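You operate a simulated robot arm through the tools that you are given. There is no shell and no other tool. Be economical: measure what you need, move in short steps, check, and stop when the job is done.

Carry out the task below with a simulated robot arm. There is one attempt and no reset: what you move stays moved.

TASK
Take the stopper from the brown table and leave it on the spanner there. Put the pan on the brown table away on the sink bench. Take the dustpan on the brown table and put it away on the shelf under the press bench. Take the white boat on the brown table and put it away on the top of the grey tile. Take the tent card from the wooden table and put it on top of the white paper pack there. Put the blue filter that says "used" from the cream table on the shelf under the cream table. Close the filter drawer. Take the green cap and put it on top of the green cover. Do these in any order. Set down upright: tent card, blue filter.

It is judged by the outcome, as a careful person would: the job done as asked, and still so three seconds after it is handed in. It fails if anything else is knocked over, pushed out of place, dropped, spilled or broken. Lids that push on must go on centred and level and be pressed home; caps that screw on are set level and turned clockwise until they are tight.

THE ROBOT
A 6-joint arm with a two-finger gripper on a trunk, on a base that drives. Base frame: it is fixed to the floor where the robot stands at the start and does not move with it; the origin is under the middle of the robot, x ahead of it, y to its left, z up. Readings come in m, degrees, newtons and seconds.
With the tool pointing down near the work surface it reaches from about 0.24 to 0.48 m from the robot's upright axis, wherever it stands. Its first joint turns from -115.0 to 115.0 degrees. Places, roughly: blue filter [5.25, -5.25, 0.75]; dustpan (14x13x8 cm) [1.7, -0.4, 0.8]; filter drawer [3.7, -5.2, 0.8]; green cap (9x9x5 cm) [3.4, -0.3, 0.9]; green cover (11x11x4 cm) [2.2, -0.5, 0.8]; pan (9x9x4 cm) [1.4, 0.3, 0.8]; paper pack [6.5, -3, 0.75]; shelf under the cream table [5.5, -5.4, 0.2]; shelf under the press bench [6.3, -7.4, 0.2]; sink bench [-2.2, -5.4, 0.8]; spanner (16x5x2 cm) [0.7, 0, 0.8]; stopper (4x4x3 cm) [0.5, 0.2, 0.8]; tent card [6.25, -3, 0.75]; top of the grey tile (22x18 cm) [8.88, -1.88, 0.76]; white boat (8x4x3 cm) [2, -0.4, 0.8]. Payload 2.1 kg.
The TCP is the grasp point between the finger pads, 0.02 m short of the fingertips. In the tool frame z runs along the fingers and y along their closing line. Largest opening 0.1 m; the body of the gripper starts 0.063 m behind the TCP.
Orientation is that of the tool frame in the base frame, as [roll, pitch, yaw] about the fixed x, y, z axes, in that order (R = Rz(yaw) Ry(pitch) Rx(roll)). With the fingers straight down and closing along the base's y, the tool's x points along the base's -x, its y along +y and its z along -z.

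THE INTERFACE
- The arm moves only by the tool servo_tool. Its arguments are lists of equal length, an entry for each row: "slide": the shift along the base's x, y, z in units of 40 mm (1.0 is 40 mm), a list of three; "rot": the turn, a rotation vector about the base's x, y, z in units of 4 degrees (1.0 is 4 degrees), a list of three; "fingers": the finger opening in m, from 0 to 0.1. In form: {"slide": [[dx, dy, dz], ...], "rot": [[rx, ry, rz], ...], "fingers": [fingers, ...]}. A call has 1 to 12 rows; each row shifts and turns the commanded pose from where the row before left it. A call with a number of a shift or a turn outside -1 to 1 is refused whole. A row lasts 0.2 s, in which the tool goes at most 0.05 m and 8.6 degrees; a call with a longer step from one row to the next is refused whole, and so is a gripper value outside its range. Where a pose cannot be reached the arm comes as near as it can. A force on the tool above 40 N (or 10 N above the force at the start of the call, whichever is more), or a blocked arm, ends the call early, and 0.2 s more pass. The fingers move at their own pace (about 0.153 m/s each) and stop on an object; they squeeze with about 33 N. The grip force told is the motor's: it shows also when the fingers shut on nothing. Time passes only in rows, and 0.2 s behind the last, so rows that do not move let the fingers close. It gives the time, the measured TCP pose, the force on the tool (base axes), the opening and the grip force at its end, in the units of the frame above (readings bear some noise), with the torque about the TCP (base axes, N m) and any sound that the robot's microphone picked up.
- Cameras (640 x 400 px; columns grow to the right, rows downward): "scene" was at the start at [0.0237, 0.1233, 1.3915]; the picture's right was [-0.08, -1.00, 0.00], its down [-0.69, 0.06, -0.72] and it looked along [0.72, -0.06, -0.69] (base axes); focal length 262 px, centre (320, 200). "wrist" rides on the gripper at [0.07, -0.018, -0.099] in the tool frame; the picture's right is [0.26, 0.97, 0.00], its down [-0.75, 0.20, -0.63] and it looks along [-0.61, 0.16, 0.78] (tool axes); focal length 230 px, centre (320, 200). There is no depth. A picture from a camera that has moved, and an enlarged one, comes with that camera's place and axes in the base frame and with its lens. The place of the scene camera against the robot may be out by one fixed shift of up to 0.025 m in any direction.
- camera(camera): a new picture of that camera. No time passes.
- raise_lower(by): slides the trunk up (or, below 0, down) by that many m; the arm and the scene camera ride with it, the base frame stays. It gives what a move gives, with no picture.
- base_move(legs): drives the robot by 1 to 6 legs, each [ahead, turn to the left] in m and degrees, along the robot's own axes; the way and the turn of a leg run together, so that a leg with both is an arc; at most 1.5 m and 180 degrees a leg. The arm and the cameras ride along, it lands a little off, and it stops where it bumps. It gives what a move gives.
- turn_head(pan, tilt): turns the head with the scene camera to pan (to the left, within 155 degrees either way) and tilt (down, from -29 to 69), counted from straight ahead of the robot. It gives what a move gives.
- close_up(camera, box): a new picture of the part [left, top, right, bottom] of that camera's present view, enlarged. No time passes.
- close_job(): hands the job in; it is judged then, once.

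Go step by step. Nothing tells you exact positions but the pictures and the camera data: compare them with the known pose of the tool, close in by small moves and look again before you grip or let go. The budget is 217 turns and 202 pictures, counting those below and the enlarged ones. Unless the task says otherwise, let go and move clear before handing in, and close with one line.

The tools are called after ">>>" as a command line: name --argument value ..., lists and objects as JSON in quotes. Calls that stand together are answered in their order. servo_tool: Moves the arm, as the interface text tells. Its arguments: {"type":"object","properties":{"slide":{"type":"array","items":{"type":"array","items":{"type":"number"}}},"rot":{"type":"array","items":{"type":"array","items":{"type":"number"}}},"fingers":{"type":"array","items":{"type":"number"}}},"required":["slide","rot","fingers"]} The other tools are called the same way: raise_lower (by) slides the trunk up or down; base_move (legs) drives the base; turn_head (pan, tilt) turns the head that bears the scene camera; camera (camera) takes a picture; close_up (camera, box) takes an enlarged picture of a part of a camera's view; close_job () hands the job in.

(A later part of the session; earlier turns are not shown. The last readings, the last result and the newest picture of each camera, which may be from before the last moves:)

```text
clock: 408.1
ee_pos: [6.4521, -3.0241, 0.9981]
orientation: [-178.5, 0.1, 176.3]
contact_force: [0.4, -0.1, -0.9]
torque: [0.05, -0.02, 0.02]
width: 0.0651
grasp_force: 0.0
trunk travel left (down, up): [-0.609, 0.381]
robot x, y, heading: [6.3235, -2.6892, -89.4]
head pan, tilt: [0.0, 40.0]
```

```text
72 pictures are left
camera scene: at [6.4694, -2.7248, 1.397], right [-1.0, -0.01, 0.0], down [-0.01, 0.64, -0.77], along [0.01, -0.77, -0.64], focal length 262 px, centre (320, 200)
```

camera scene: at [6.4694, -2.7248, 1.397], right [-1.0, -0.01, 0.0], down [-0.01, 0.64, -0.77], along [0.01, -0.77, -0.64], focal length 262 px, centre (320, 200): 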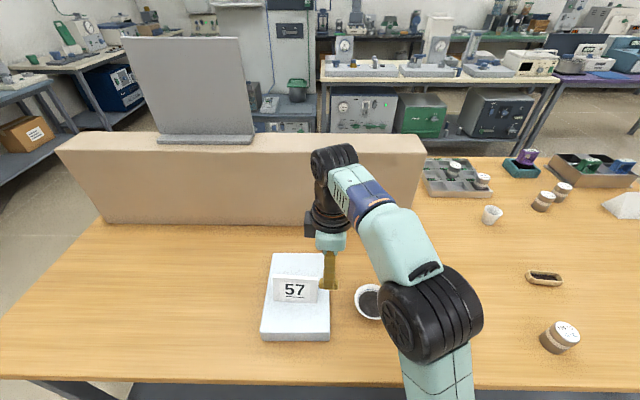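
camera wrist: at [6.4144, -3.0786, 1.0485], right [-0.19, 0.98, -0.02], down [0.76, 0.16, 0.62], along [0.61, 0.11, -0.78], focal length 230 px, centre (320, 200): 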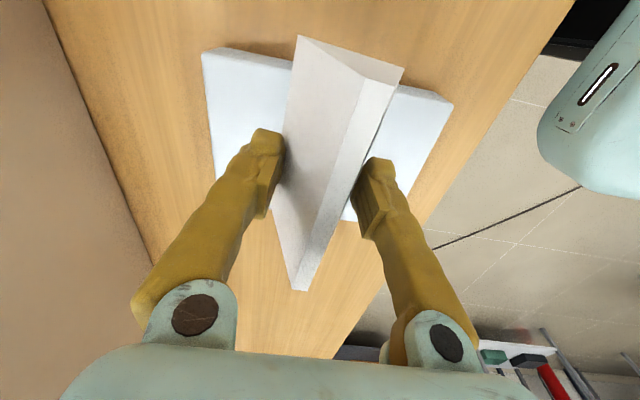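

The tent card stands on the pack. Next the green cap near (3.4, -0.3): drive back toward the brown/grey tables.

>>> base_move --legs '[[-0.5, 0], [0, -90.5], [1.5, 0], [1.4, 0], [0, -90], [0.4, 0]]'

>>> turn_head --pan 0 --tilt 25

>>> camera --camera "scene"

```text
clock: 434.0
ee_pos: [3.2648, -1.631, 0.9996]
orientation: [-178.6, 0.1, 2.0]
contact_force: [0.3, 0.4, 1.1]
torque: [0.0, 0.0, 0.02]
width: 0.0652
grasp_force: 0.0
trunk travel left (down, up): [-0.609, 0.381]
robot x, y, heading: [3.4206, -1.948, 96.4]
head pan, tilt: [0.0, 40.0]
```

```text
clock: 434.8
ee_pos: [3.2658, -1.631, 0.9985]
orientation: [-178.5, 0.1, 2.0]
contact_force: [0.2, 0.2, -1.1]
torque: [0.01, 0.02, 0.0]
width: 0.0649
grasp_force: 0.0
trunk travel left (down, up): [-0.609, 0.381]
robot x, y, heading: [3.4258, -1.9476, 96.4]
head pan, tilt: [0.0, 25.0]
```

```text
71 pictures are left
camera scene: at [3.282, -1.9443, 1.4204], right [0.99, 0.11, 0.0], down [0.05, -0.42, -0.91], along [-0.1, 0.9, -0.42], focal length 262 px, centre (320, 200)
```

scene: 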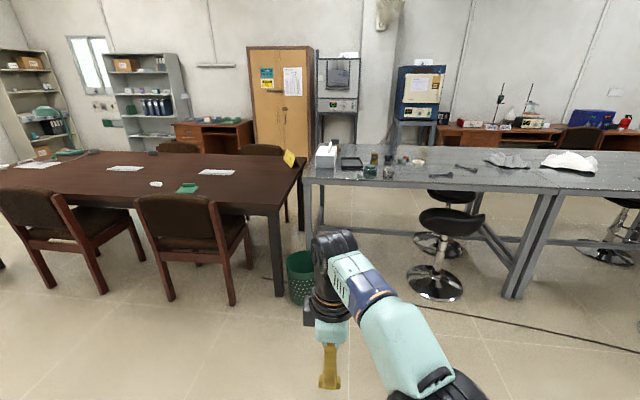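

>>> close_up --camera "scene" --box '[300, 130, 440, 195]'

>>> close_up --camera "scene" --box '[130, 140, 320, 230]'

```text
4.57 times, centred on (370, 162) of scene
camera zoom: at [3.282, -1.9443, 1.4204], right [0.99, 0.11, 0.0], down [0.05, -0.42, -0.91], along [-0.1, 0.9, -0.42], focal length 1198 px, centre (91, 371)
```

zoom: 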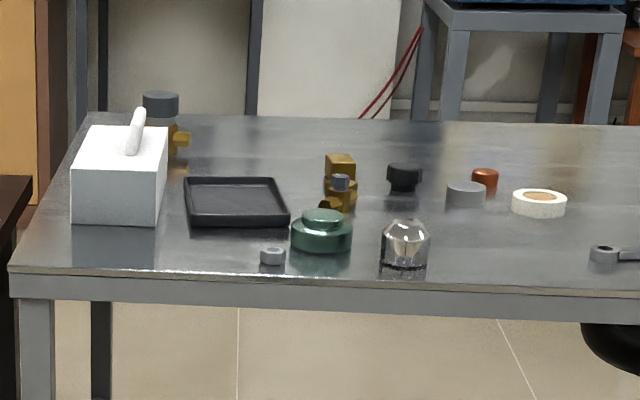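

```text
3.37 times, centred on (225, 185) of scene
camera zoom: at [3.282, -1.9443, 1.4204], right [0.99, 0.11, 0.0], down [0.05, -0.42, -0.91], along [-0.1, 0.9, -0.42], focal length 883 px, centre (640, 250)
```

zoom: 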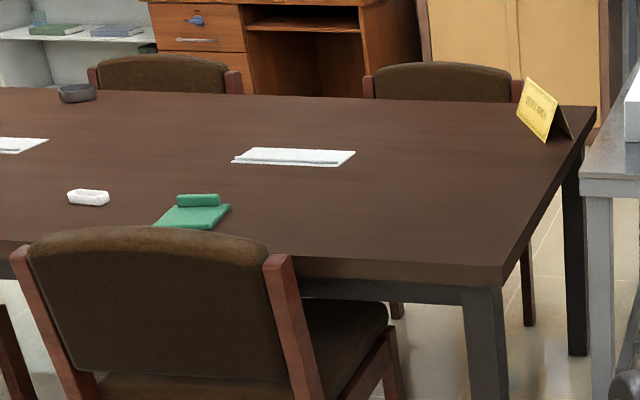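

The green cap (with knob) is at about (3.43, -0.31) on the grey table (top ≈0.87). I'll straighten and drive up to it, keeping fingers closing front-to-back.

>>> base_move --legs '[[0, -6.4], [1.15, 0]]'

>>> servo_tool --slide '[[0.8, 0.5, 0.3], [0.8, 0.5, 0.3], [0.8, 0.5, 0.2], [0.6, 0.3, 0], [0, 0, 0]]' --rot '[[0, 0, 0], [0, 0, 0], [0, 0, 0], [0, 0, 0], [0, 0, 0]]' --fingers '[0.08, 0.08, 0.08, 0.08, 0.08]'

>>> camera --camera "wrist"

```text
clock: 441.2
ee_pos: [3.3092, -0.4643, 0.999]
orientation: [-178.5, 0.1, -5.0]
contact_force: [1.3, -0.2, 0.9]
torque: [-0.01, -0.01, 0.01]
width: 0.0649
grasp_force: 0.0
trunk travel left (down, up): [-0.609, 0.381]
robot x, y, heading: [3.4283, -0.8007, 89.7]
head pan, tilt: [0.0, 25.0]
```

```text
clock: 442.4
ee_pos: [3.4293, -0.4098, 1.0223]
orientation: [-178.6, 0.1, -4.9]
contact_force: [-0.4, -0.3, -0.5]
torque: [0.0, 0.0, 0.01]
width: 0.08
grasp_force: 0.1
out of reach, approached as far as the arm can: row 3, 4
trunk travel left (down, up): [-0.609, 0.381]
robot x, y, heading: [3.4264, -0.8011, 89.4]
head pan, tilt: [0.0, 25.0]
```

```text
68 pictures are left
camera wrist: at [3.5023, -0.399, 1.1226], right [0.17, -0.98, -0.03], down [-0.77, -0.15, 0.63], along [-0.62, -0.09, -0.78], focal length 230 px, centre (320, 200)
```

wrist: 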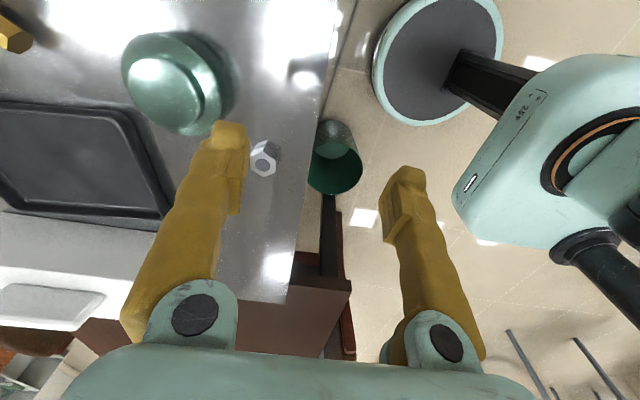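

Cap knob centre ≈ (3.437, -0.268). Driving 0.09 m closer and moving above it.

>>> base_move --legs '[[0.09, 0]]'

>>> servo_tool --slide '[[0.1, 0.6, -0.2], [0.1, 0.6, -0.4], [0, 0, -0.2], [0, 0, 0]]' --rot '[[0, 0, 0.5], [0, 0, 0.5], [0, 0, 0], [0, 0, 0]]' --fingers '[0.08, 0.08, 0.08, 0.08]'

>>> camera --camera "wrist"

```text
clock: 443.5
ee_pos: [3.4304, -0.3171, 1.0224]
orientation: [-178.6, 0.1, -5.0]
contact_force: [-0.3, 0.4, -0.1]
torque: [0.02, -0.02, 0.0]
width: 0.08
grasp_force: 0.0
trunk travel left (down, up): [-0.609, 0.381]
robot x, y, heading: [3.4273, -0.7091, 89.6]
head pan, tilt: [0.0, 25.0]
```

```text
clock: 444.5
ee_pos: [3.4363, -0.2957, 0.9822]
orientation: [-178.5, 0.1, -1.0]
contact_force: [0.2, 0.3, -0.5]
torque: [0.0, 0.01, 0.03]
width: 0.08
grasp_force: 0.0
out of reach, approached as far as the arm can: row 1, 2
trunk travel left (down, up): [-0.609, 0.381]
robot x, y, heading: [3.4283, -0.7115, 89.8]
head pan, tilt: [0.0, 25.0]
```

```text
67 pictures are left
camera wrist: at [3.5079, -0.281, 1.0824], right [0.24, -0.97, -0.03], down [-0.75, -0.2, 0.63], along [-0.61, -0.13, -0.78], focal length 230 px, centre (320, 200)
```

wrist: 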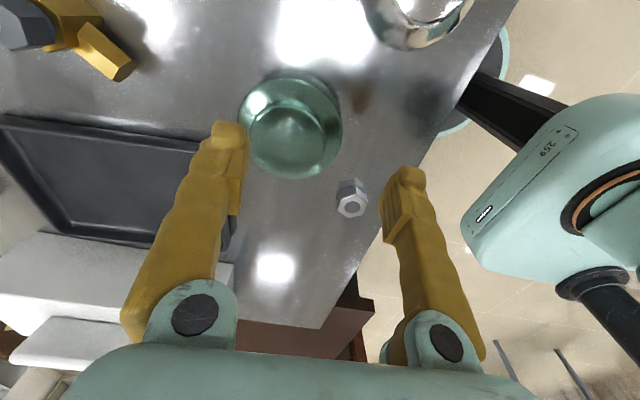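

Cap centre refined to (3.423, -0.268). Base 4 cm closer, then over the cap at z 0.955.

>>> base_move --legs '[[0.04, 0]]'

>>> servo_tool --slide '[[-0.35, -0.3, -0.6], [0, 0, -0.1], [0, 0, 0]]' --rot '[[0.35, 0, 0.25], [0, 0, 0], [0, 0, 0]]' --fingers '[0.09, 0.09, 0.09]'

>>> camera --camera "wrist"

```text
clock: 445.4
ee_pos: [3.4368, -0.2574, 0.9832]
orientation: [-178.3, 0.1, -1.0]
contact_force: [0.4, -0.4, 0.4]
torque: [-0.01, 0.02, 0.01]
width: 0.0798
grasp_force: 0.1
trunk travel left (down, up): [-0.609, 0.381]
robot x, y, heading: [3.4259, -0.6698, 89.5]
head pan, tilt: [0.0, 25.0]
```

```text
clock: 446.2
ee_pos: [3.4229, -0.2692, 0.9536]
orientation: [-177.0, 0.2, 0.2]
contact_force: [0.3, -0.3, 0.7]
torque: [0.0, -0.01, 0.02]
width: 0.0899
grasp_force: 0.1
trunk travel left (down, up): [-0.609, 0.381]
robot x, y, heading: [3.4246, -0.671, 89.5]
head pan, tilt: [0.0, 25.0]
```

```text
66 pictures are left
camera wrist: at [3.4939, -0.2551, 1.0547], right [0.26, -0.96, -0.05], down [-0.75, -0.23, 0.62], along [-0.61, -0.12, -0.78], focal length 230 px, centre (320, 200)
```

wrist: 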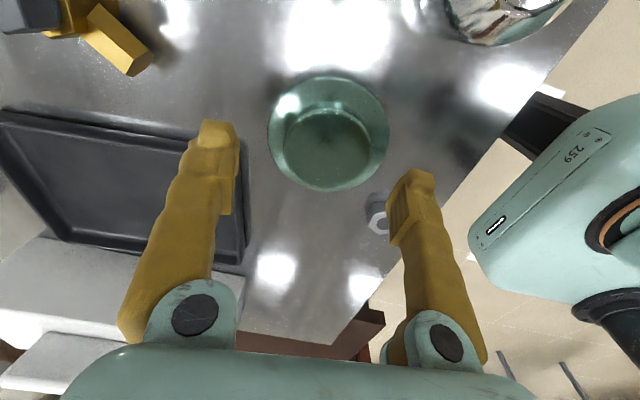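

>>> servo_tool --slide '[[0.26, 0.02, -0.3], [0, 0, -0.45], [0, 0, 0]]' --rot '[[-0.75, 0, 0], [0, 0, 0], [0, 0, 0]]' --fingers '[0.09, 0.09, 0.09]'

>>> camera --camera "wrist"

```text
clock: 447.0
ee_pos: [3.433, -0.2675, 0.9237]
orientation: [180.0, 0.2, 0.0]
contact_force: [-0.2, -0.1, 0.1]
torque: [-0.01, -0.02, 0.02]
width: 0.0902
grasp_force: 0.1
trunk travel left (down, up): [-0.609, 0.381]
robot x, y, heading: [3.4249, -0.6757, 89.4]
head pan, tilt: [0.0, 25.0]
```

```text
65 pictures are left
camera wrist: at [3.5046, -0.2497, 1.0231], right [0.26, -0.97, 0.0], down [-0.75, -0.2, 0.63], along [-0.61, -0.16, -0.77], focal length 230 px, centre (320, 200)
```

wrist: 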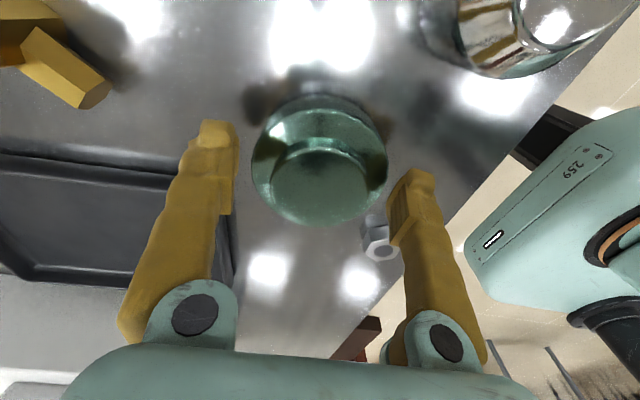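

Centred. Closing on the cap's upper tier and lifting a little.

>>> servo_tool --slide '[[0, 0, -0.05], [0, 0, 0], [0, 0, 0], [0, 0, 0], [0, 0, 0]]' --rot '[[0, 0, 0], [0, 0, 0], [0, 0, 0], [0, 0, 0], [0, 0, 0]]' --fingers '[0.07, 0.05, 0.03, 0.03, 0.03]'

>>> servo_tool --slide '[[0, 0, 0.2], [0, 0, 0.4], [0, 0, 0]]' --rot '[[0, 0, 0], [0, 0, 0], [0, 0, 0]]' --fingers '[0.03, 0.03, 0.03]'

>>> camera --camera "wrist"

```text
clock: 448.2
ee_pos: [3.433, -0.2687, 0.923]
orientation: [-180.0, 0.2, 0.1]
contact_force: [-0.2, 4.1, 16.7]
torque: [-0.06, 0.15, -0.06]
width: 0.0585
grasp_force: 33.3
trunk travel left (down, up): [-0.609, 0.381]
robot x, y, heading: [3.4278, -0.666, 89.3]
head pan, tilt: [0.0, 25.0]
```

```text
clock: 449.0
ee_pos: [3.4336, -0.2675, 0.9451]
orientation: [179.8, 0.1, 0.1]
contact_force: [0.7, 0.3, -3.5]
torque: [-0.02, -0.03, 0.05]
width: 0.0585
grasp_force: 32.9
trunk travel left (down, up): [-0.609, 0.381]
robot x, y, heading: [3.4246, -0.6686, 89.6]
head pan, tilt: [0.0, 25.0]
```

```text
64 pictures are left
camera wrist: at [3.5047, -0.2497, 1.0447], right [0.26, -0.97, 0.0], down [-0.75, -0.2, 0.63], along [-0.61, -0.17, -0.77], focal length 230 px, centre (320, 200)
```

wrist: 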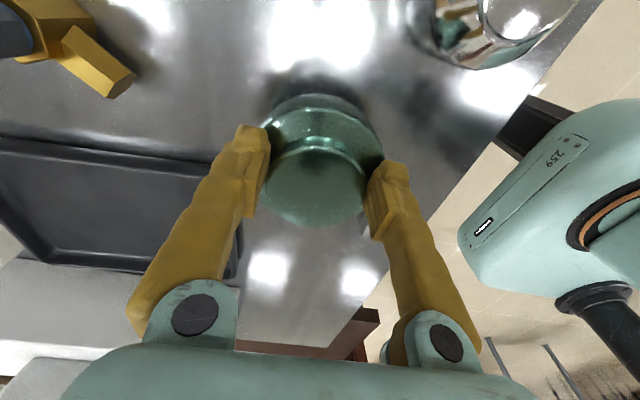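

Cap is held (58 mm on its upper tier). The cover at about (2.22, -0.49) is only reachable from the chair gap at x≈1.79; I'll back out and go there.

>>> servo_tool --slide '[[0, 0, 0.8], [0, -0.2, 0.8], [0, -0.4, 0.5], [0, 0, 0]]' --rot '[[0, 0, 0], [0, 0, 0], [0, 0, 0], [0, 0, 0]]' --fingers '[0.03, 0.03, 0.03, 0.03]'

>>> base_move --legs '[[-0.9, 0], [0, 90.4], [1.4, 0], [0.22, 0], [0, -90]]'

```text
clock: 450.0
ee_pos: [3.4338, -0.2921, 1.0283]
orientation: [179.9, 0.1, 0.0]
contact_force: [-0.8, 0.1, -3.1]
torque: [-0.01, -0.04, -0.04]
width: 0.0584
grasp_force: 33.2
trunk travel left (down, up): [-0.609, 0.381]
robot x, y, heading: [3.4274, -0.6688, 89.5]
head pan, tilt: [0.0, 25.0]
```

```text
clock: 470.4
ee_pos: [1.8076, -1.2229, 1.0299]
orientation: [180.0, 0.1, 0.5]
contact_force: [0.1, 0.7, -2.5]
torque: [0.0, -0.02, 0.02]
width: 0.0579
grasp_force: 32.8
trunk travel left (down, up): [-0.609, 0.381]
robot x, y, heading: [1.8051, -1.6019, 89.9]
head pan, tilt: [0.0, 25.0]
```

>>> raise_lower --by 0.1

>>> base_move --legs '[[0.62, 0]]'

>>> turn_head --pan -20 --tilt 55

>>> camera --camera "scene"

```text
clock: 471.7
ee_pos: [1.8078, -1.2226, 1.1294]
orientation: [179.9, 0.2, 0.5]
contact_force: [-0.4, -0.4, -3.4]
torque: [-0.01, -0.03, 0.01]
width: 0.0578
grasp_force: 32.6
trunk travel left (down, up): [-0.709, 0.281]
robot x, y, heading: [1.8013, -1.5999, 90.1]
head pan, tilt: [0.0, 25.0]
```

```text
clock: 475.1
ee_pos: [1.8009, -0.6098, 1.1295]
orientation: [-180.0, 0.2, 1.0]
contact_force: [0.2, -0.8, -3.6]
torque: [-0.03, -0.04, -0.02]
width: 0.0577
grasp_force: 32.8
trunk travel left (down, up): [-0.709, 0.281]
robot x, y, heading: [1.8019, -0.9901, 90.4]
head pan, tilt: [0.0, 25.0]
```

```text
clock: 476.1
ee_pos: [1.8007, -0.6093, 1.1293]
orientation: [179.9, 0.0, 1.1]
contact_force: [-0.2, 1.0, -3.2]
torque: [0.03, -0.04, 0.0]
width: 0.0576
grasp_force: 33.0
trunk travel left (down, up): [-0.709, 0.281]
robot x, y, heading: [1.8042, -0.9855, 90.6]
head pan, tilt: [-20.0, 55.0]
```

```text
63 pictures are left
camera scene: at [1.6883, -0.9911, 1.4765], right [0.94, -0.33, 0.0], down [-0.27, -0.77, -0.57], along [0.19, 0.54, -0.82], focal length 262 px, centre (320, 200)
```

scene: 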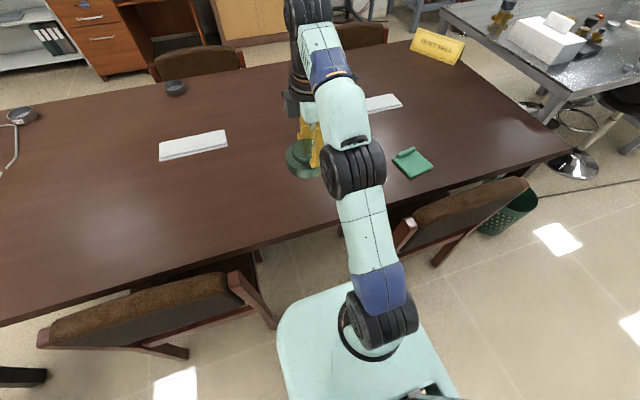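

Centred in the gap (chair posts at x≈1.57 and 2.04). The platform is raised above the table edge, so I drive in 0.33 m.

>>> base_move --legs '[[0.33, -0.6]]'

>>> servo_tool --slide '[[0.9, -0.4, -0.2], [0.9, -0.5, -0.2], [0.9, -0.5, -0.2], [0.9, -0.5, -0.2], [0.9, -0.3, -0.2], [0.9, 0, -0.2], [0.9, 0, -0.4], [0.5, 0, -0.6], [0, 0, 0]]' --rot '[[0, 0, 0], [0, 0, 0], [0, 0, 0], [0, 0, 0], [0, 0, 0], [0, 0, 0], [0, 0, 0], [0, 0, 0], [0, 0, 0]]' --fingers '[0.03, 0.03, 0.03, 0.03, 0.03, 0.03, 0.03, 0.03, 0.03]'

>>> camera --camera "wrist"

>>> camera --camera "scene"

```text
clock: 478.3
ee_pos: [1.8041, -0.2756, 1.13]
orientation: [180.0, 0.0, 0.3]
contact_force: [-1.3, 1.0, -3.6]
torque: [0.01, -0.06, -0.01]
width: 0.0575
grasp_force: 32.8
trunk travel left (down, up): [-0.709, 0.281]
robot x, y, heading: [1.8043, -0.652, 89.8]
head pan, tilt: [-20.0, 55.0]
```

```text
clock: 480.3
ee_pos: [2.0755, -0.3625, 1.0409]
orientation: [180.0, 0.1, 0.5]
contact_force: [0.0, 0.1, -3.1]
torque: [0.01, -0.04, -0.01]
width: 0.0573
grasp_force: 32.7
trunk travel left (down, up): [-0.709, 0.281]
robot x, y, heading: [1.8014, -0.6538, 90.1]
head pan, tilt: [-20.0, 55.0]
```

```text
62 pictures are left
camera wrist: at [2.147, -0.3435, 1.1411], right [0.27, -0.96, 0.0], down [-0.75, -0.21, 0.63], along [-0.61, -0.17, -0.78], focal length 230 px, centre (320, 200)
```

wrist: 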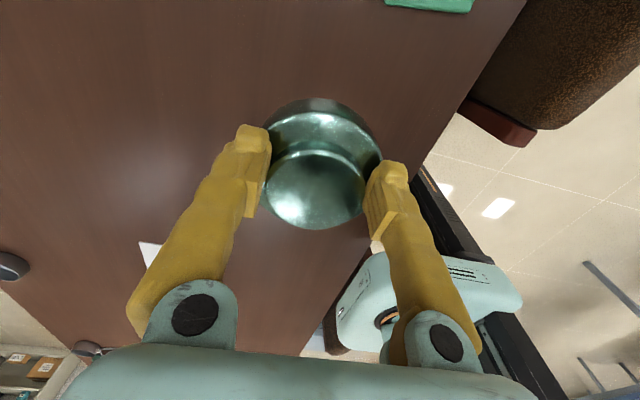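

```text
61 pictures are left
camera scene: at [1.6871, -0.6557, 1.4764], right [0.94, -0.34, 0.0], down [-0.28, -0.77, -0.57], along [0.2, 0.54, -0.82], focal length 262 px, centre (320, 200)
```

scene: 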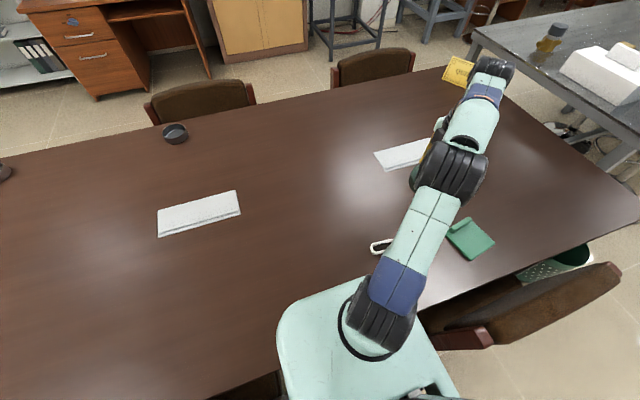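

>>> close_up --camera "scene" --box '[430, 200, 510, 270]'

```text
5.71 times, centred on (470, 235) of scene
camera zoom: at [1.6871, -0.6557, 1.4764], right [0.94, -0.34, 0.0], down [-0.28, -0.77, -0.57], along [0.2, 0.54, -0.82], focal length 1497 px, centre (-537, 0)
```

zoom: 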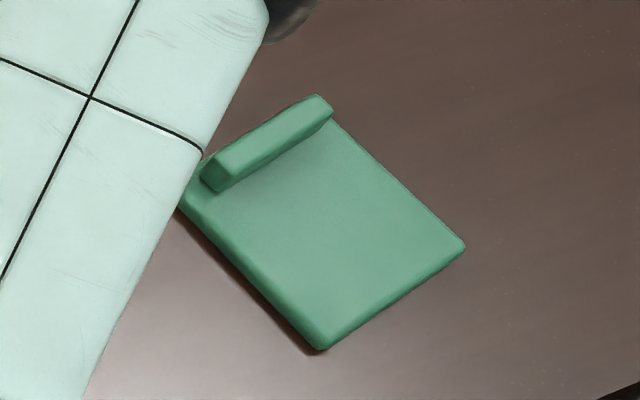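

The cover is a flat plate with a raised bar along its far edge; there's room for the cap on the flat part. Moving partway for a wrist view.

>>> servo_tool --slide '[[0.8, -0.8, -0.1], [0.8, -0.8, -0.2], [0.4, -0.5, -0.8], [0, 0, 0]]' --rot '[[0, 0, 0], [0, 0, 0], [0, 0, 0], [0, 0, 0]]' --fingers '[0.03, 0.03, 0.03, 0.03]'

>>> camera --camera "wrist"

```text
clock: 481.3
ee_pos: [2.1551, -0.4488, 0.9957]
orientation: [-180.0, 0.1, 0.4]
contact_force: [0.0, -0.2, -3.2]
torque: [0.01, -0.05, 0.0]
width: 0.0575
grasp_force: 32.8
trunk travel left (down, up): [-0.709, 0.281]
robot x, y, heading: [1.7983, -0.6561, 89.8]
head pan, tilt: [-20.0, 55.0]
```

```text
59 pictures are left
camera wrist: at [2.2266, -0.4294, 1.0948], right [0.27, -0.96, 0.0], down [-0.75, -0.21, 0.63], along [-0.61, -0.17, -0.78], focal length 230 px, centre (320, 200)
```

wrist: 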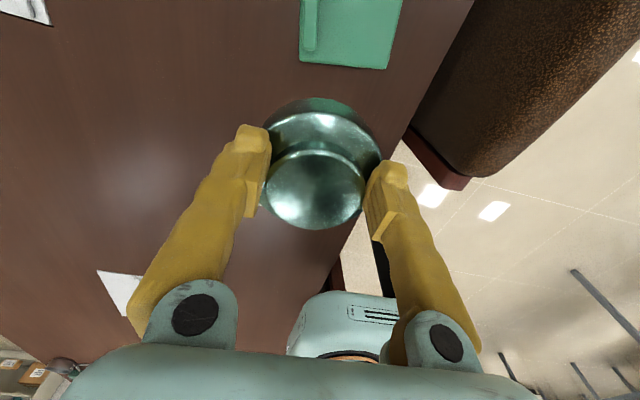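

Wrist view: plate flat centre ≈ (2.240, -0.471), with 8.7 cm of flat depth, enough for the cap. Base 5 cm ahead for reach, then move above it.

>>> base_move --legs '[[0.05, 0]]'

>>> servo_tool --slide '[[0.7, -0.6, 0], [0.7, -0.6, -0.3], [0.7, -0.6, -0.6], [0, 0, -0.8], [0, 0, 0]]' --rot '[[0, 0, 0], [0, 0, 0], [0, 0, 0], [0, 0, 0], [0, 0, 0]]' --fingers '[0.03, 0.03, 0.03, 0.03, 0.03]'

>>> camera --camera "wrist"

>>> close_up --camera "scene" --box '[400, 160, 540, 290]'

```text
clock: 482.2
ee_pos: [2.1547, -0.4026, 0.9961]
orientation: [-179.7, 0.1, 0.3]
contact_force: [-0.1, 0.3, -2.7]
torque: [0.04, -0.03, 0.0]
width: 0.0573
grasp_force: 32.7
trunk travel left (down, up): [-0.709, 0.281]
robot x, y, heading: [1.798, -0.6067, 90.1]
head pan, tilt: [-20.0, 55.0]
```

```text
clock: 483.4
ee_pos: [2.206, -0.4704, 0.9243]
orientation: [179.9, 0.2, 0.3]
contact_force: [0.5, 0.5, -2.4]
torque: [0.0, 0.01, 0.0]
width: 0.0578
grasp_force: 32.9
out of reach, approached as far as the arm can: row 1, 2, 3
trunk travel left (down, up): [-0.709, 0.281]
robot x, y, heading: [1.7983, -0.6104, 90.0]
head pan, tilt: [-20.0, 55.0]
```

```text
58 pictures are left
camera wrist: at [2.278, -0.4525, 1.0231], right [0.26, -0.96, 0.0], down [-0.75, -0.2, 0.63], along [-0.61, -0.17, -0.77], focal length 230 px, centre (320, 200)
```

wrist: 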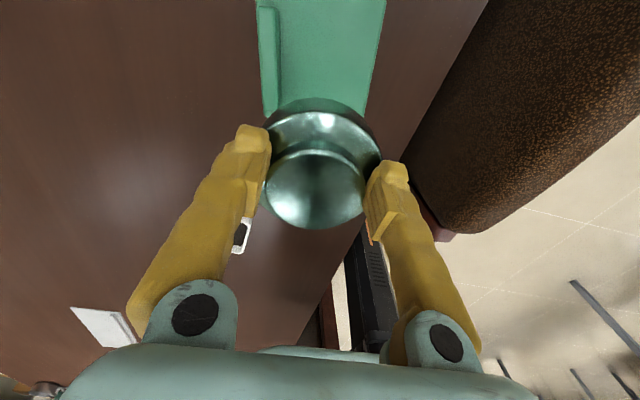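

```text
3.08 times, centred on (470, 225) of scene
camera zoom: at [1.688, -0.6069, 1.4765], right [0.94, -0.34, 0.0], down [-0.28, -0.77, -0.57], along [0.2, 0.54, -0.82], focal length 806 px, centre (-142, 123)
```

zoom: 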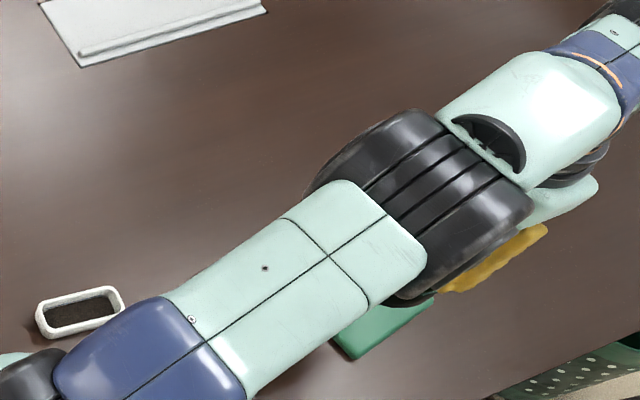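

>>> servo_tool --slide '[[0.4, 0, -0.5], [0.4, 0, -0.3], [0, 0, 0]]' --rot '[[0, 0, 0], [0, 0, 0], [0, 0, 0]]' --fingers '[0.03, 0.03, 0.03]'

>>> camera --camera "wrist"

```text
clock: 484.2
ee_pos: [2.2158, -0.4732, 0.8971]
orientation: [179.9, 0.1, 0.4]
contact_force: [-1.2, -0.6, -2.9]
torque: [-0.03, -0.07, 0.03]
width: 0.0575
grasp_force: 32.5
out of reach, approached as far as the arm can: row 1, 2
trunk travel left (down, up): [-0.709, 0.281]
robot x, y, heading: [1.7999, -0.6025, 90.1]
head pan, tilt: [-20.0, 55.0]
```

```text
56 pictures are left
camera wrist: at [2.2874, -0.4553, 0.9955], right [0.26, -0.96, 0.0], down [-0.75, -0.2, 0.63], along [-0.61, -0.17, -0.77], focal length 230 px, centre (320, 200)
```

wrist: 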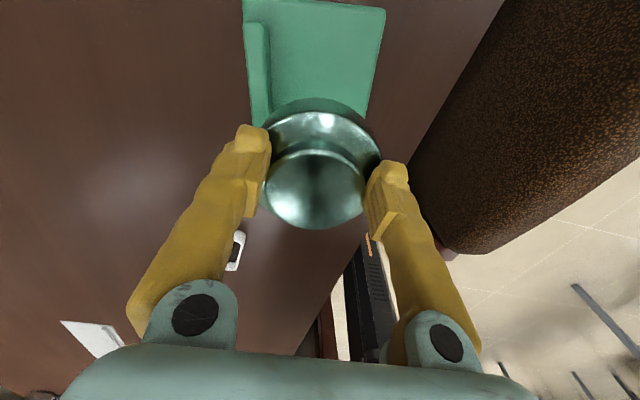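

The reach is limited here, perhaps by the wrist roll. The cap is round, so I'll turn the tool −48° about vertical and then continue toward the plate centre.

>>> servo_tool --slide '[[0, 0, 0], [0, 0, 0], [0, 0, 0], [0, 0, 0], [0, 0, 0], [0, 0, 0], [0, 0, 0], [0, 0, 0], [0, 0, 0], [0.25, 0, 0], [0.25, 0, 0], [0.15, 0, 0]]' --rot '[[0, 0, -1], [0, 0, -1], [0, 0, -1], [0, 0, -1], [0, 0, -1], [0, 0, -1], [0, 0, -1], [0, 0, -1], [0, 0, -1], [0, 0, -1], [0, 0, -1], [0, 0, -1]]' --fingers '[0.03, 0.03, 0.03, 0.03, 0.03, 0.03, 0.03, 0.03, 0.03, 0.03, 0.03, 0.03]'

```text
clock: 486.8
ee_pos: [2.218, -0.479, 0.8921]
orientation: [179.9, 0.2, -47.7]
contact_force: [0.0, -0.3, -2.4]
torque: [-0.03, -0.02, -0.01]
width: 0.0573
grasp_force: 33.0
out of reach, approached as far as the arm can: row 10, 11, 12
trunk travel left (down, up): [-0.709, 0.281]
robot x, y, heading: [1.7994, -0.6023, 90.0]
head pan, tilt: [-20.0, 55.0]
```

The limit is genuine reach; shifting the base 3 cm to the right will fix it. I'll lift slightly, back out, turn 4.5° and re-enter.

>>> servo_tool --slide '[[-0.5, 0, 0.6], [-0.5, 0, 0.7], [0, 0, 0]]' --rot '[[0, 0, 0], [0, 0, 0], [0, 0, 0]]' --fingers '[0.03, 0.03, 0.03]'

>>> base_move --legs '[[-0.42, 0], [0, -4.5], [0.44, 0]]'

>>> servo_tool --slide '[[0, 0, -0.5], [0, 0, -0.5], [0, 0, 0]]' --rot '[[0, 0, 0], [0, 0, 0], [0, 0, 0]]' --fingers '[0.03, 0.03, 0.03]'

>>> camera --camera "wrist"

```text
clock: 487.6
ee_pos: [2.1791, -0.4817, 0.943]
orientation: [179.9, 0.3, -47.6]
contact_force: [-0.3, 1.5, -3.3]
torque: [-0.06, -0.01, 0.02]
width: 0.0577
grasp_force: 33.4
trunk travel left (down, up): [-0.709, 0.281]
robot x, y, heading: [1.7984, -0.6031, 89.8]
head pan, tilt: [-20.0, 55.0]
```

```text
clock: 492.9
ee_pos: [2.2219, -0.4914, 0.9428]
orientation: [179.8, 0.1, -52.3]
contact_force: [0.3, 0.1, -2.9]
torque: [-0.03, -0.01, 0.0]
width: 0.0575
grasp_force: 33.0
trunk travel left (down, up): [-0.709, 0.281]
robot x, y, heading: [1.8347, -0.5858, 85.2]
head pan, tilt: [-20.0, 55.0]
```

```text
clock: 493.7
ee_pos: [2.2198, -0.4894, 0.9027]
orientation: [179.9, 0.1, -52.3]
contact_force: [0.3, -0.2, -2.7]
torque: [0.01, -0.04, 0.02]
width: 0.0571
grasp_force: 32.7
trunk travel left (down, up): [-0.709, 0.281]
robot x, y, heading: [1.8303, -0.5846, 85.5]
head pan, tilt: [-20.0, 55.0]
```

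```text
55 pictures are left
camera wrist: at [2.2795, -0.5339, 1.0022], right [-0.61, -0.8, 0.0], down [-0.62, 0.47, 0.63], along [-0.5, 0.38, -0.78], focal length 230 px, centre (320, 200)
```

wrist: 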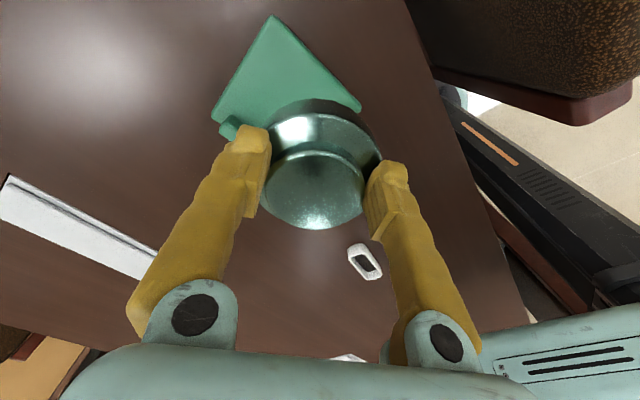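

Plate centre confirmed at (2.243, -0.472). Moving over and lowering.

>>> servo_tool --slide '[[0.3, 0.22, -0.2], [0.3, 0.22, -0.4], [0, 0, -0.4], [0, 0, 0]]' --rot '[[0, 0, 0], [0, 0, 0], [0, 0, 0], [0, 0, 0]]' --fingers '[0.03, 0.03, 0.03, 0.03]'

>>> camera --camera "wrist"

```text
clock: 494.7
ee_pos: [2.2447, -0.4739, 0.8634]
orientation: [179.8, 0.0, -52.3]
contact_force: [-0.5, 0.6, -2.8]
torque: [-0.07, -0.01, -0.02]
width: 0.0572
grasp_force: 32.5
trunk travel left (down, up): [-0.709, 0.281]
robot x, y, heading: [1.8337, -0.5851, 85.1]
head pan, tilt: [-20.0, 55.0]
```

```text
54 pictures are left
camera wrist: at [2.3042, -0.5178, 0.9632], right [-0.61, -0.8, 0.0], down [-0.62, 0.47, 0.63], along [-0.5, 0.38, -0.78], focal length 230 px, centre (320, 200)
```

wrist: 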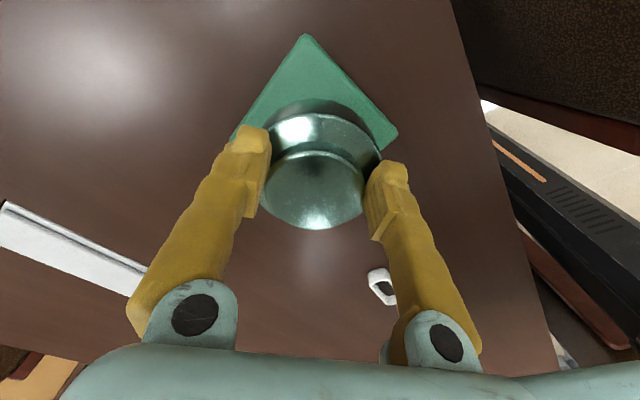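

>>> servo_tool --slide '[[0, 0.03, -0.4], [0, 0, -0.35], [0, 0, 0]]' --rot '[[0, 0, 0], [0, 0, 0], [0, 0, 0]]' --fingers '[0.03, 0.03, 0.03]'

>>> servo_tool --slide '[[0, 0, -0.1], [0, 0, 0]]' --rot '[[0, 0, 0], [0, 0, 0]]' --fingers '[0.03, 0.03]'

>>> camera --camera "wrist"

```text
clock: 495.3
ee_pos: [2.2475, -0.4761, 0.8443]
orientation: [-178.6, -0.6, -52.5]
contact_force: [-6.8, -8.8, 28.4]
torque: [1.24, 0.08, 0.38]
width: 0.0574
grasp_force: 33.0
trunk travel left (down, up): [-0.709, 0.281]
robot x, y, heading: [1.8354, -0.5849, 85.2]
head pan, tilt: [-20.0, 55.0]
stopped in row 3: the force on the tool passed its limit at 46 N (the readings are from after the stop); the commanded pose is now the measured one
```

```text
clock: 495.8
ee_pos: [2.2504, -0.4764, 0.8437]
orientation: [-177.9, -0.9, -52.7]
contact_force: [-5.8, -7.2, 28.3]
torque: [1.36, -0.05, 0.28]
width: 0.0574
grasp_force: 33.0
trunk travel left (down, up): [-0.709, 0.281]
robot x, y, heading: [1.8352, -0.5856, 85.0]
head pan, tilt: [-20.0, 55.0]
stopped in row 2: the force on the tool passed its limit at 42 N (the readings are from after the stop); the commanded pose is now the measured one
```

```text
53 pictures are left
camera wrist: at [2.3058, -0.5217, 0.9442], right [-0.61, -0.79, -0.03], down [-0.64, 0.47, 0.61], along [-0.47, 0.39, -0.79], focal length 230 px, centre (320, 200)
```

wrist: 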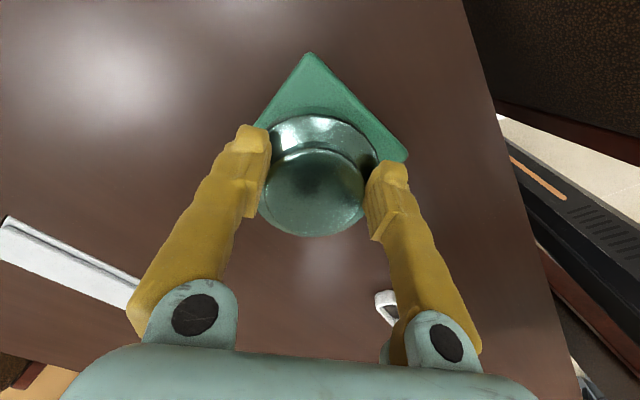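

Contact came early with a torque toward the far side: the cap's edge met the raised bar. I'll lift, level, shift ~1.2 cm to the near side and retry.

>>> servo_tool --slide '[[0, 0, 0.4], [-0.05, -0.28, 0.1], [0, 0, 0]]' --rot '[[-0.07, 0.28, 0], [-0.07, 0.27, 0], [0, 0, 0]]' --fingers '[0.03, 0.03, 0.03]'

>>> servo_tool --slide '[[0, 0, -0.4], [0, 0, -0.25], [0, 0, -0.15], [0, 0, 0]]' --rot '[[0, 0, 0], [0, 0, 0], [0, 0, 0], [0, 0, 0]]' --fingers '[0.03, 0.03, 0.03, 0.03]'

>>> camera --camera "wrist"

```text
clock: 496.6
ee_pos: [2.2523, -0.4847, 0.8582]
orientation: [179.3, 0.2, -52.8]
contact_force: [0.6, 1.5, -3.3]
torque: [0.0, -0.04, 0.01]
width: 0.057
grasp_force: 33.3
trunk travel left (down, up): [-0.709, 0.281]
robot x, y, heading: [1.8322, -0.5854, 85.1]
head pan, tilt: [-20.0, 55.0]
```

```text
clock: 497.6
ee_pos: [2.2502, -0.4852, 0.8314]
orientation: [179.9, -0.1, -52.7]
contact_force: [4.8, 1.5, 20.2]
torque: [-0.36, -0.65, 0.06]
width: 0.057
grasp_force: 32.6
trunk travel left (down, up): [-0.709, 0.281]
robot x, y, heading: [1.8337, -0.5856, 85.1]
head pan, tilt: [-20.0, 55.0]
```

```text
52 pictures are left
camera wrist: at [2.3098, -0.5286, 0.9298], right [-0.61, -0.79, 0.0], down [-0.61, 0.48, 0.63], along [-0.5, 0.38, -0.78], focal length 230 px, centre (320, 200)
```

wrist: 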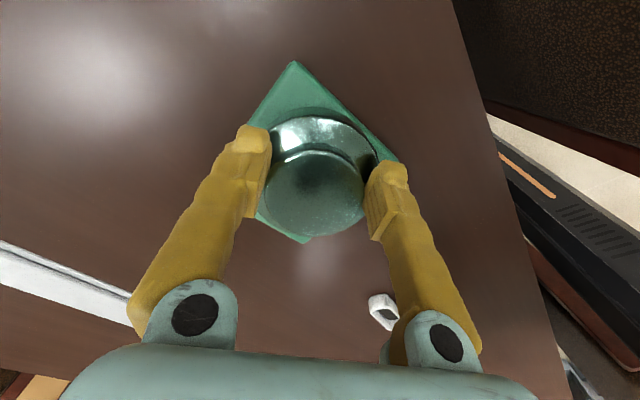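

Seated on the flat plate. Release and lift straight up.

>>> servo_tool --slide '[[0, 0, 0.04], [0, 0, 0], [0, 0, 0], [0, 0, 0]]' --rot '[[0, 0, 0], [0, 0, 0], [0, 0, 0], [0, 0, 0]]' --fingers '[0.058, 0.07, 0.085, 0.085]'

>>> servo_tool --slide '[[0, 0, 0.4], [0, 0, 0.8], [-0.4, 0, 0.9], [-0.6, 0, 0.8], [-0.9, 0.2, 0.4], [-0.9, 0.4, 0.2], [0, 0, 0]]' --rot '[[0, 0, 0], [0, 0, 0], [0, 0, 0], [0, 0, 0], [0, 0, 0], [0, 0, 0], [0, 0, 0]]' --fingers '[0.085, 0.085, 0.085, 0.085, 0.085, 0.085, 0.085]'

>>> camera --camera "wrist"

>>> close_up --camera "scene" --box '[330, 150, 510, 290]'

```text
clock: 498.6
ee_pos: [2.2509, -0.485, 0.8289]
orientation: [179.3, 0.2, -52.8]
contact_force: [0.3, -1.3, 0.9]
torque: [0.03, -0.02, 0.04]
width: 0.0848
grasp_force: 0.1
trunk travel left (down, up): [-0.709, 0.281]
robot x, y, heading: [1.8337, -0.5865, 85.3]
head pan, tilt: [-20.0, 55.0]
```

```text
clock: 500.2
ee_pos: [2.1412, -0.4616, 0.9693]
orientation: [179.4, 0.1, -52.7]
contact_force: [0.3, 0.4, 0.2]
torque: [0.0, 0.02, -0.03]
width: 0.0849
grasp_force: 0.1
trunk travel left (down, up): [-0.709, 0.281]
robot x, y, heading: [1.8296, -0.5844, 85.3]
head pan, tilt: [-20.0, 55.0]
```

```text
51 pictures are left
camera wrist: at [2.1993, -0.5058, 1.0691], right [-0.61, -0.79, 0.01], down [-0.61, 0.48, 0.63], along [-0.51, 0.38, -0.77], focal length 230 px, centre (320, 200)
```

wrist: 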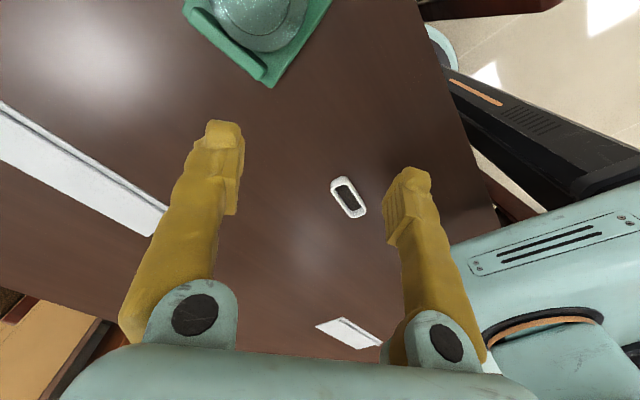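

```text
2.86 times, centred on (420, 220) of scene
camera zoom: at [1.7238, -0.5779, 1.4766], right [0.91, -0.42, 0.0], down [-0.35, -0.74, -0.57], along [0.24, 0.52, -0.82], focal length 749 px, centre (34, 143)
```

zoom: 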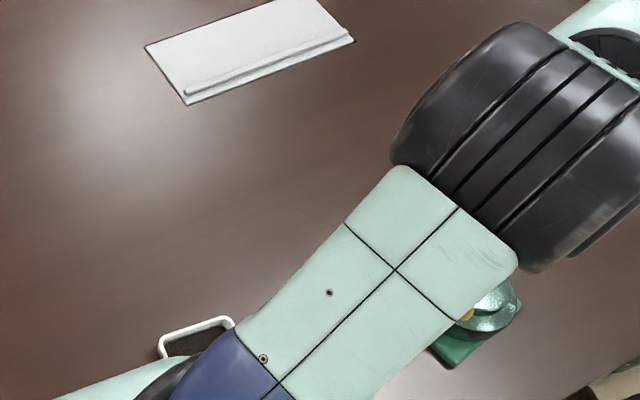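

The cap rests flat on the cover. Now the white boat at about (1.988, -0.403): back off 0.15 m, turn the tool +58° so the fingers close across its width.

>>> base_move --legs '[[-0.16, 0]]'

>>> servo_tool --slide '[[-0.7, 0.9, 0], [-0.7, 0.9, 0], [-0.7, 0.9, 0], [-0.7, 0.9, 0], [-0.7, 0.9, 0], [-0.1, 0.2, -0.2], [0, 0, -0.2], [0, 0, -0.3], [0, 0, -0.3], [0, 0, -0.3], [0, 0, -0.3], [0, 0, 0]]' --rot '[[0, 0, 1], [0, 0, 1], [0, 0, 1], [0, 0, 1], [0, 0, 1], [0, 0, 1], [0, 0, 1], [0, 0, 1], [0, 0, 1], [0, 0, 1], [0, 0, 1], [0, 0, 1]]' --fingers '[0.07, 0.07, 0.07, 0.07, 0.07, 0.07, 0.07, 0.07, 0.07, 0.07, 0.07, 0.07]'

>>> servo_tool --slide '[[0, 0, 0], [0, 0, 0], [0, 0, 0], [0, 0, 0]]' --rot '[[0, 0, 1], [0, 0, 1], [0, 0, 0.5], [0, 0, 0]]' --fingers '[0.07, 0.07, 0.07, 0.07]'

>>> camera --camera "wrist"

```text
clock: 501.6
ee_pos: [2.1247, -0.6205, 0.97]
orientation: [179.4, 0.2, -52.7]
contact_force: [0.5, -0.4, -0.7]
torque: [0.0, -0.02, 0.0]
width: 0.0847
grasp_force: 0.0
trunk travel left (down, up): [-0.709, 0.281]
robot x, y, heading: [1.825, -0.7444, 85.2]
head pan, tilt: [-20.0, 55.0]
```

```text
clock: 504.2
ee_pos: [1.9824, -0.4313, 0.9065]
orientation: [179.4, 0.2, -4.6]
contact_force: [1.2, -0.3, 0.3]
torque: [-0.02, 0.03, 0.02]
width: 0.0701
grasp_force: 0.1
trunk travel left (down, up): [-0.709, 0.281]
robot x, y, heading: [1.8208, -0.7414, 85.0]
head pan, tilt: [-20.0, 55.0]
```

```text
clock: 505.2
ee_pos: [1.9817, -0.4307, 0.9074]
orientation: [179.3, 0.2, 5.3]
contact_force: [0.3, -0.3, -0.1]
torque: [-0.02, 0.01, 0.01]
width: 0.07
grasp_force: 0.1
trunk travel left (down, up): [-0.709, 0.281]
robot x, y, heading: [1.8192, -0.7407, 85.1]
head pan, tilt: [-20.0, 55.0]
```

```text
49 pictures are left
camera wrist: at [2.051, -0.4058, 1.0056], right [0.35, -0.94, 0.01], down [-0.73, -0.26, 0.63], along [-0.59, -0.23, -0.77], focal length 230 px, centre (320, 200)
```

wrist: 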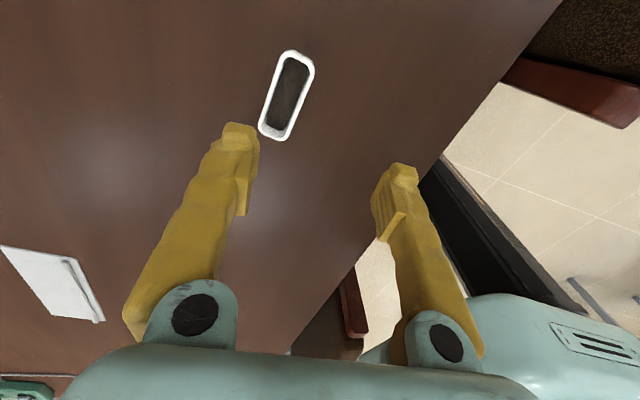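

Boat centre (1.985, -0.398), axis along x. Aligning and lowering to look.

>>> servo_tool --slide '[[0.05, 0.4, -0.5], [0.04, 0.4, -0.6], [0, 0, -0.5], [0, 0, 0]]' --rot '[[0.17, 0, -0.7], [0, 0, -0.7], [0, 0, 0], [0, 0, 0]]' --fingers '[0.07, 0.07, 0.07, 0.07]'

>>> camera --camera "wrist"

```text
clock: 506.2
ee_pos: [1.9844, -0.4009, 0.8408]
orientation: [-180.0, 0.0, -0.3]
contact_force: [-0.6, -0.9, 0.1]
torque: [-0.02, 0.01, -0.02]
width: 0.0701
grasp_force: 0.0
trunk travel left (down, up): [-0.709, 0.281]
robot x, y, heading: [1.8227, -0.7392, 85.2]
head pan, tilt: [-20.0, 55.0]
```

```text
48 pictures are left
camera wrist: at [2.0558, -0.3826, 0.9418], right [0.25, -0.97, 0.0], down [-0.75, -0.2, 0.63], along [-0.61, -0.16, -0.78], focal length 230 px, centre (320, 200)
```

wrist: 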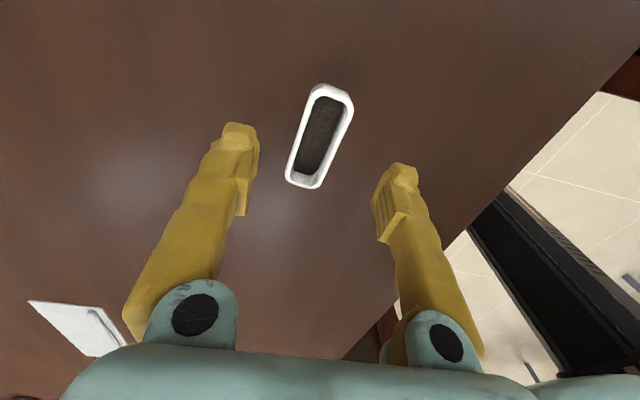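

>>> servo_tool --slide '[[0.15, 0.03, -0.6], [0, 0, -0.5], [0, 0, -0.22], [0, 0, 0]]' --rot '[[0, 0, 0], [0, 0, 0], [0, 0, 0], [0, 0, 0]]' --fingers '[0.07, 0.07, 0.07, 0.07]'

>>> camera --camera "wrist"

```text
clock: 507.2
ee_pos: [1.9925, -0.3998, 0.7895]
orientation: [-179.9, 0.0, -0.3]
contact_force: [0.4, 0.6, 0.6]
torque: [-0.05, 0.02, 0.0]
width: 0.0699
grasp_force: 0.1
trunk travel left (down, up): [-0.709, 0.281]
robot x, y, heading: [1.8239, -0.7438, 85.2]
head pan, tilt: [-20.0, 55.0]
```

```text
47 pictures are left
camera wrist: at [2.0626, -0.3813, 0.889], right [0.25, -0.97, 0.0], down [-0.75, -0.2, 0.63], along [-0.61, -0.16, -0.78], focal length 230 px, centre (320, 200)
```

wrist: 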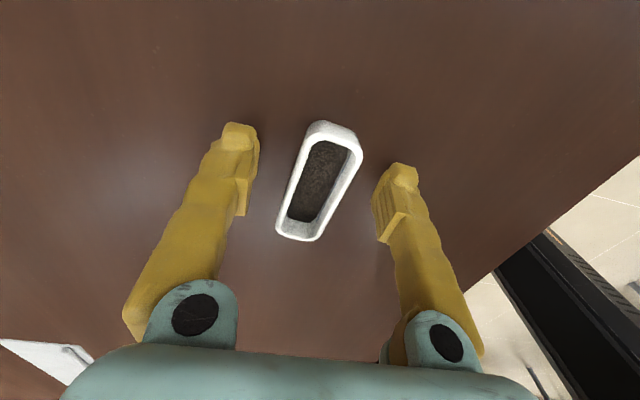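

Well aligned; closing gently.

>>> servo_tool --slide '[[0.08, 0.05, -0.04], [0, 0, 0], [0, 0, 0], [0, 0, 0], [0, 0, 0], [0, 0, 0]]' --rot '[[0, 0, 0], [0, 0, 0], [0, 0, 0], [0, 0, 0], [0, 0, 0], [0, 0, 0]]' --fingers '[0.06, 0.05, 0.043, 0.036, 0.02, 0.02]'

>>> servo_tool --slide '[[0, 0, 0.2], [0, 0, 0.3], [0, 0, 0.5], [0, 0, 0.6], [0, 0, 0.6], [0, 0, 0.4], [0, 0, 0.2], [0, 0, 0]]' --rot '[[0, 0, 0], [0, 0, 0], [0, 0, 0], [0, 0, 0], [0, 0, 0], [0, 0, 0], [0, 0, 0], [0, 0, 0]]' --fingers '[0.02, 0.02, 0.02, 0.02, 0.02, 0.02, 0.02, 0.02]'

>>> camera --camera "wrist"

```text
clock: 508.6
ee_pos: [1.9944, -0.3957, 0.7879]
orientation: [-179.9, 0.1, -0.3]
contact_force: [-0.1, 0.6, 0.3]
torque: [0.01, -0.04, -0.01]
width: 0.0304
grasp_force: 32.2
trunk travel left (down, up): [-0.709, 0.281]
robot x, y, heading: [1.8273, -0.7417, 85.1]
head pan, tilt: [-20.0, 55.0]
```

```text
clock: 510.4
ee_pos: [1.9931, -0.3957, 0.8996]
orientation: [180.0, 0.1, -0.2]
contact_force: [0.3, -0.2, -0.6]
torque: [-0.02, -0.02, 0.01]
width: 0.0304
grasp_force: 32.3
trunk travel left (down, up): [-0.709, 0.281]
robot x, y, heading: [1.8239, -0.7412, 85.1]
head pan, tilt: [-20.0, 55.0]
```

```text
46 pictures are left
camera wrist: at [2.0655, -0.3781, 0.9984], right [0.25, -0.97, 0.0], down [-0.75, -0.2, 0.63], along [-0.61, -0.16, -0.78], focal length 230 px, centre (320, 200)
```

wrist: 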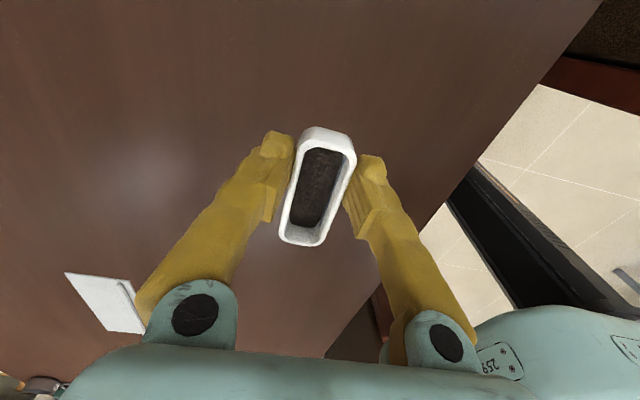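

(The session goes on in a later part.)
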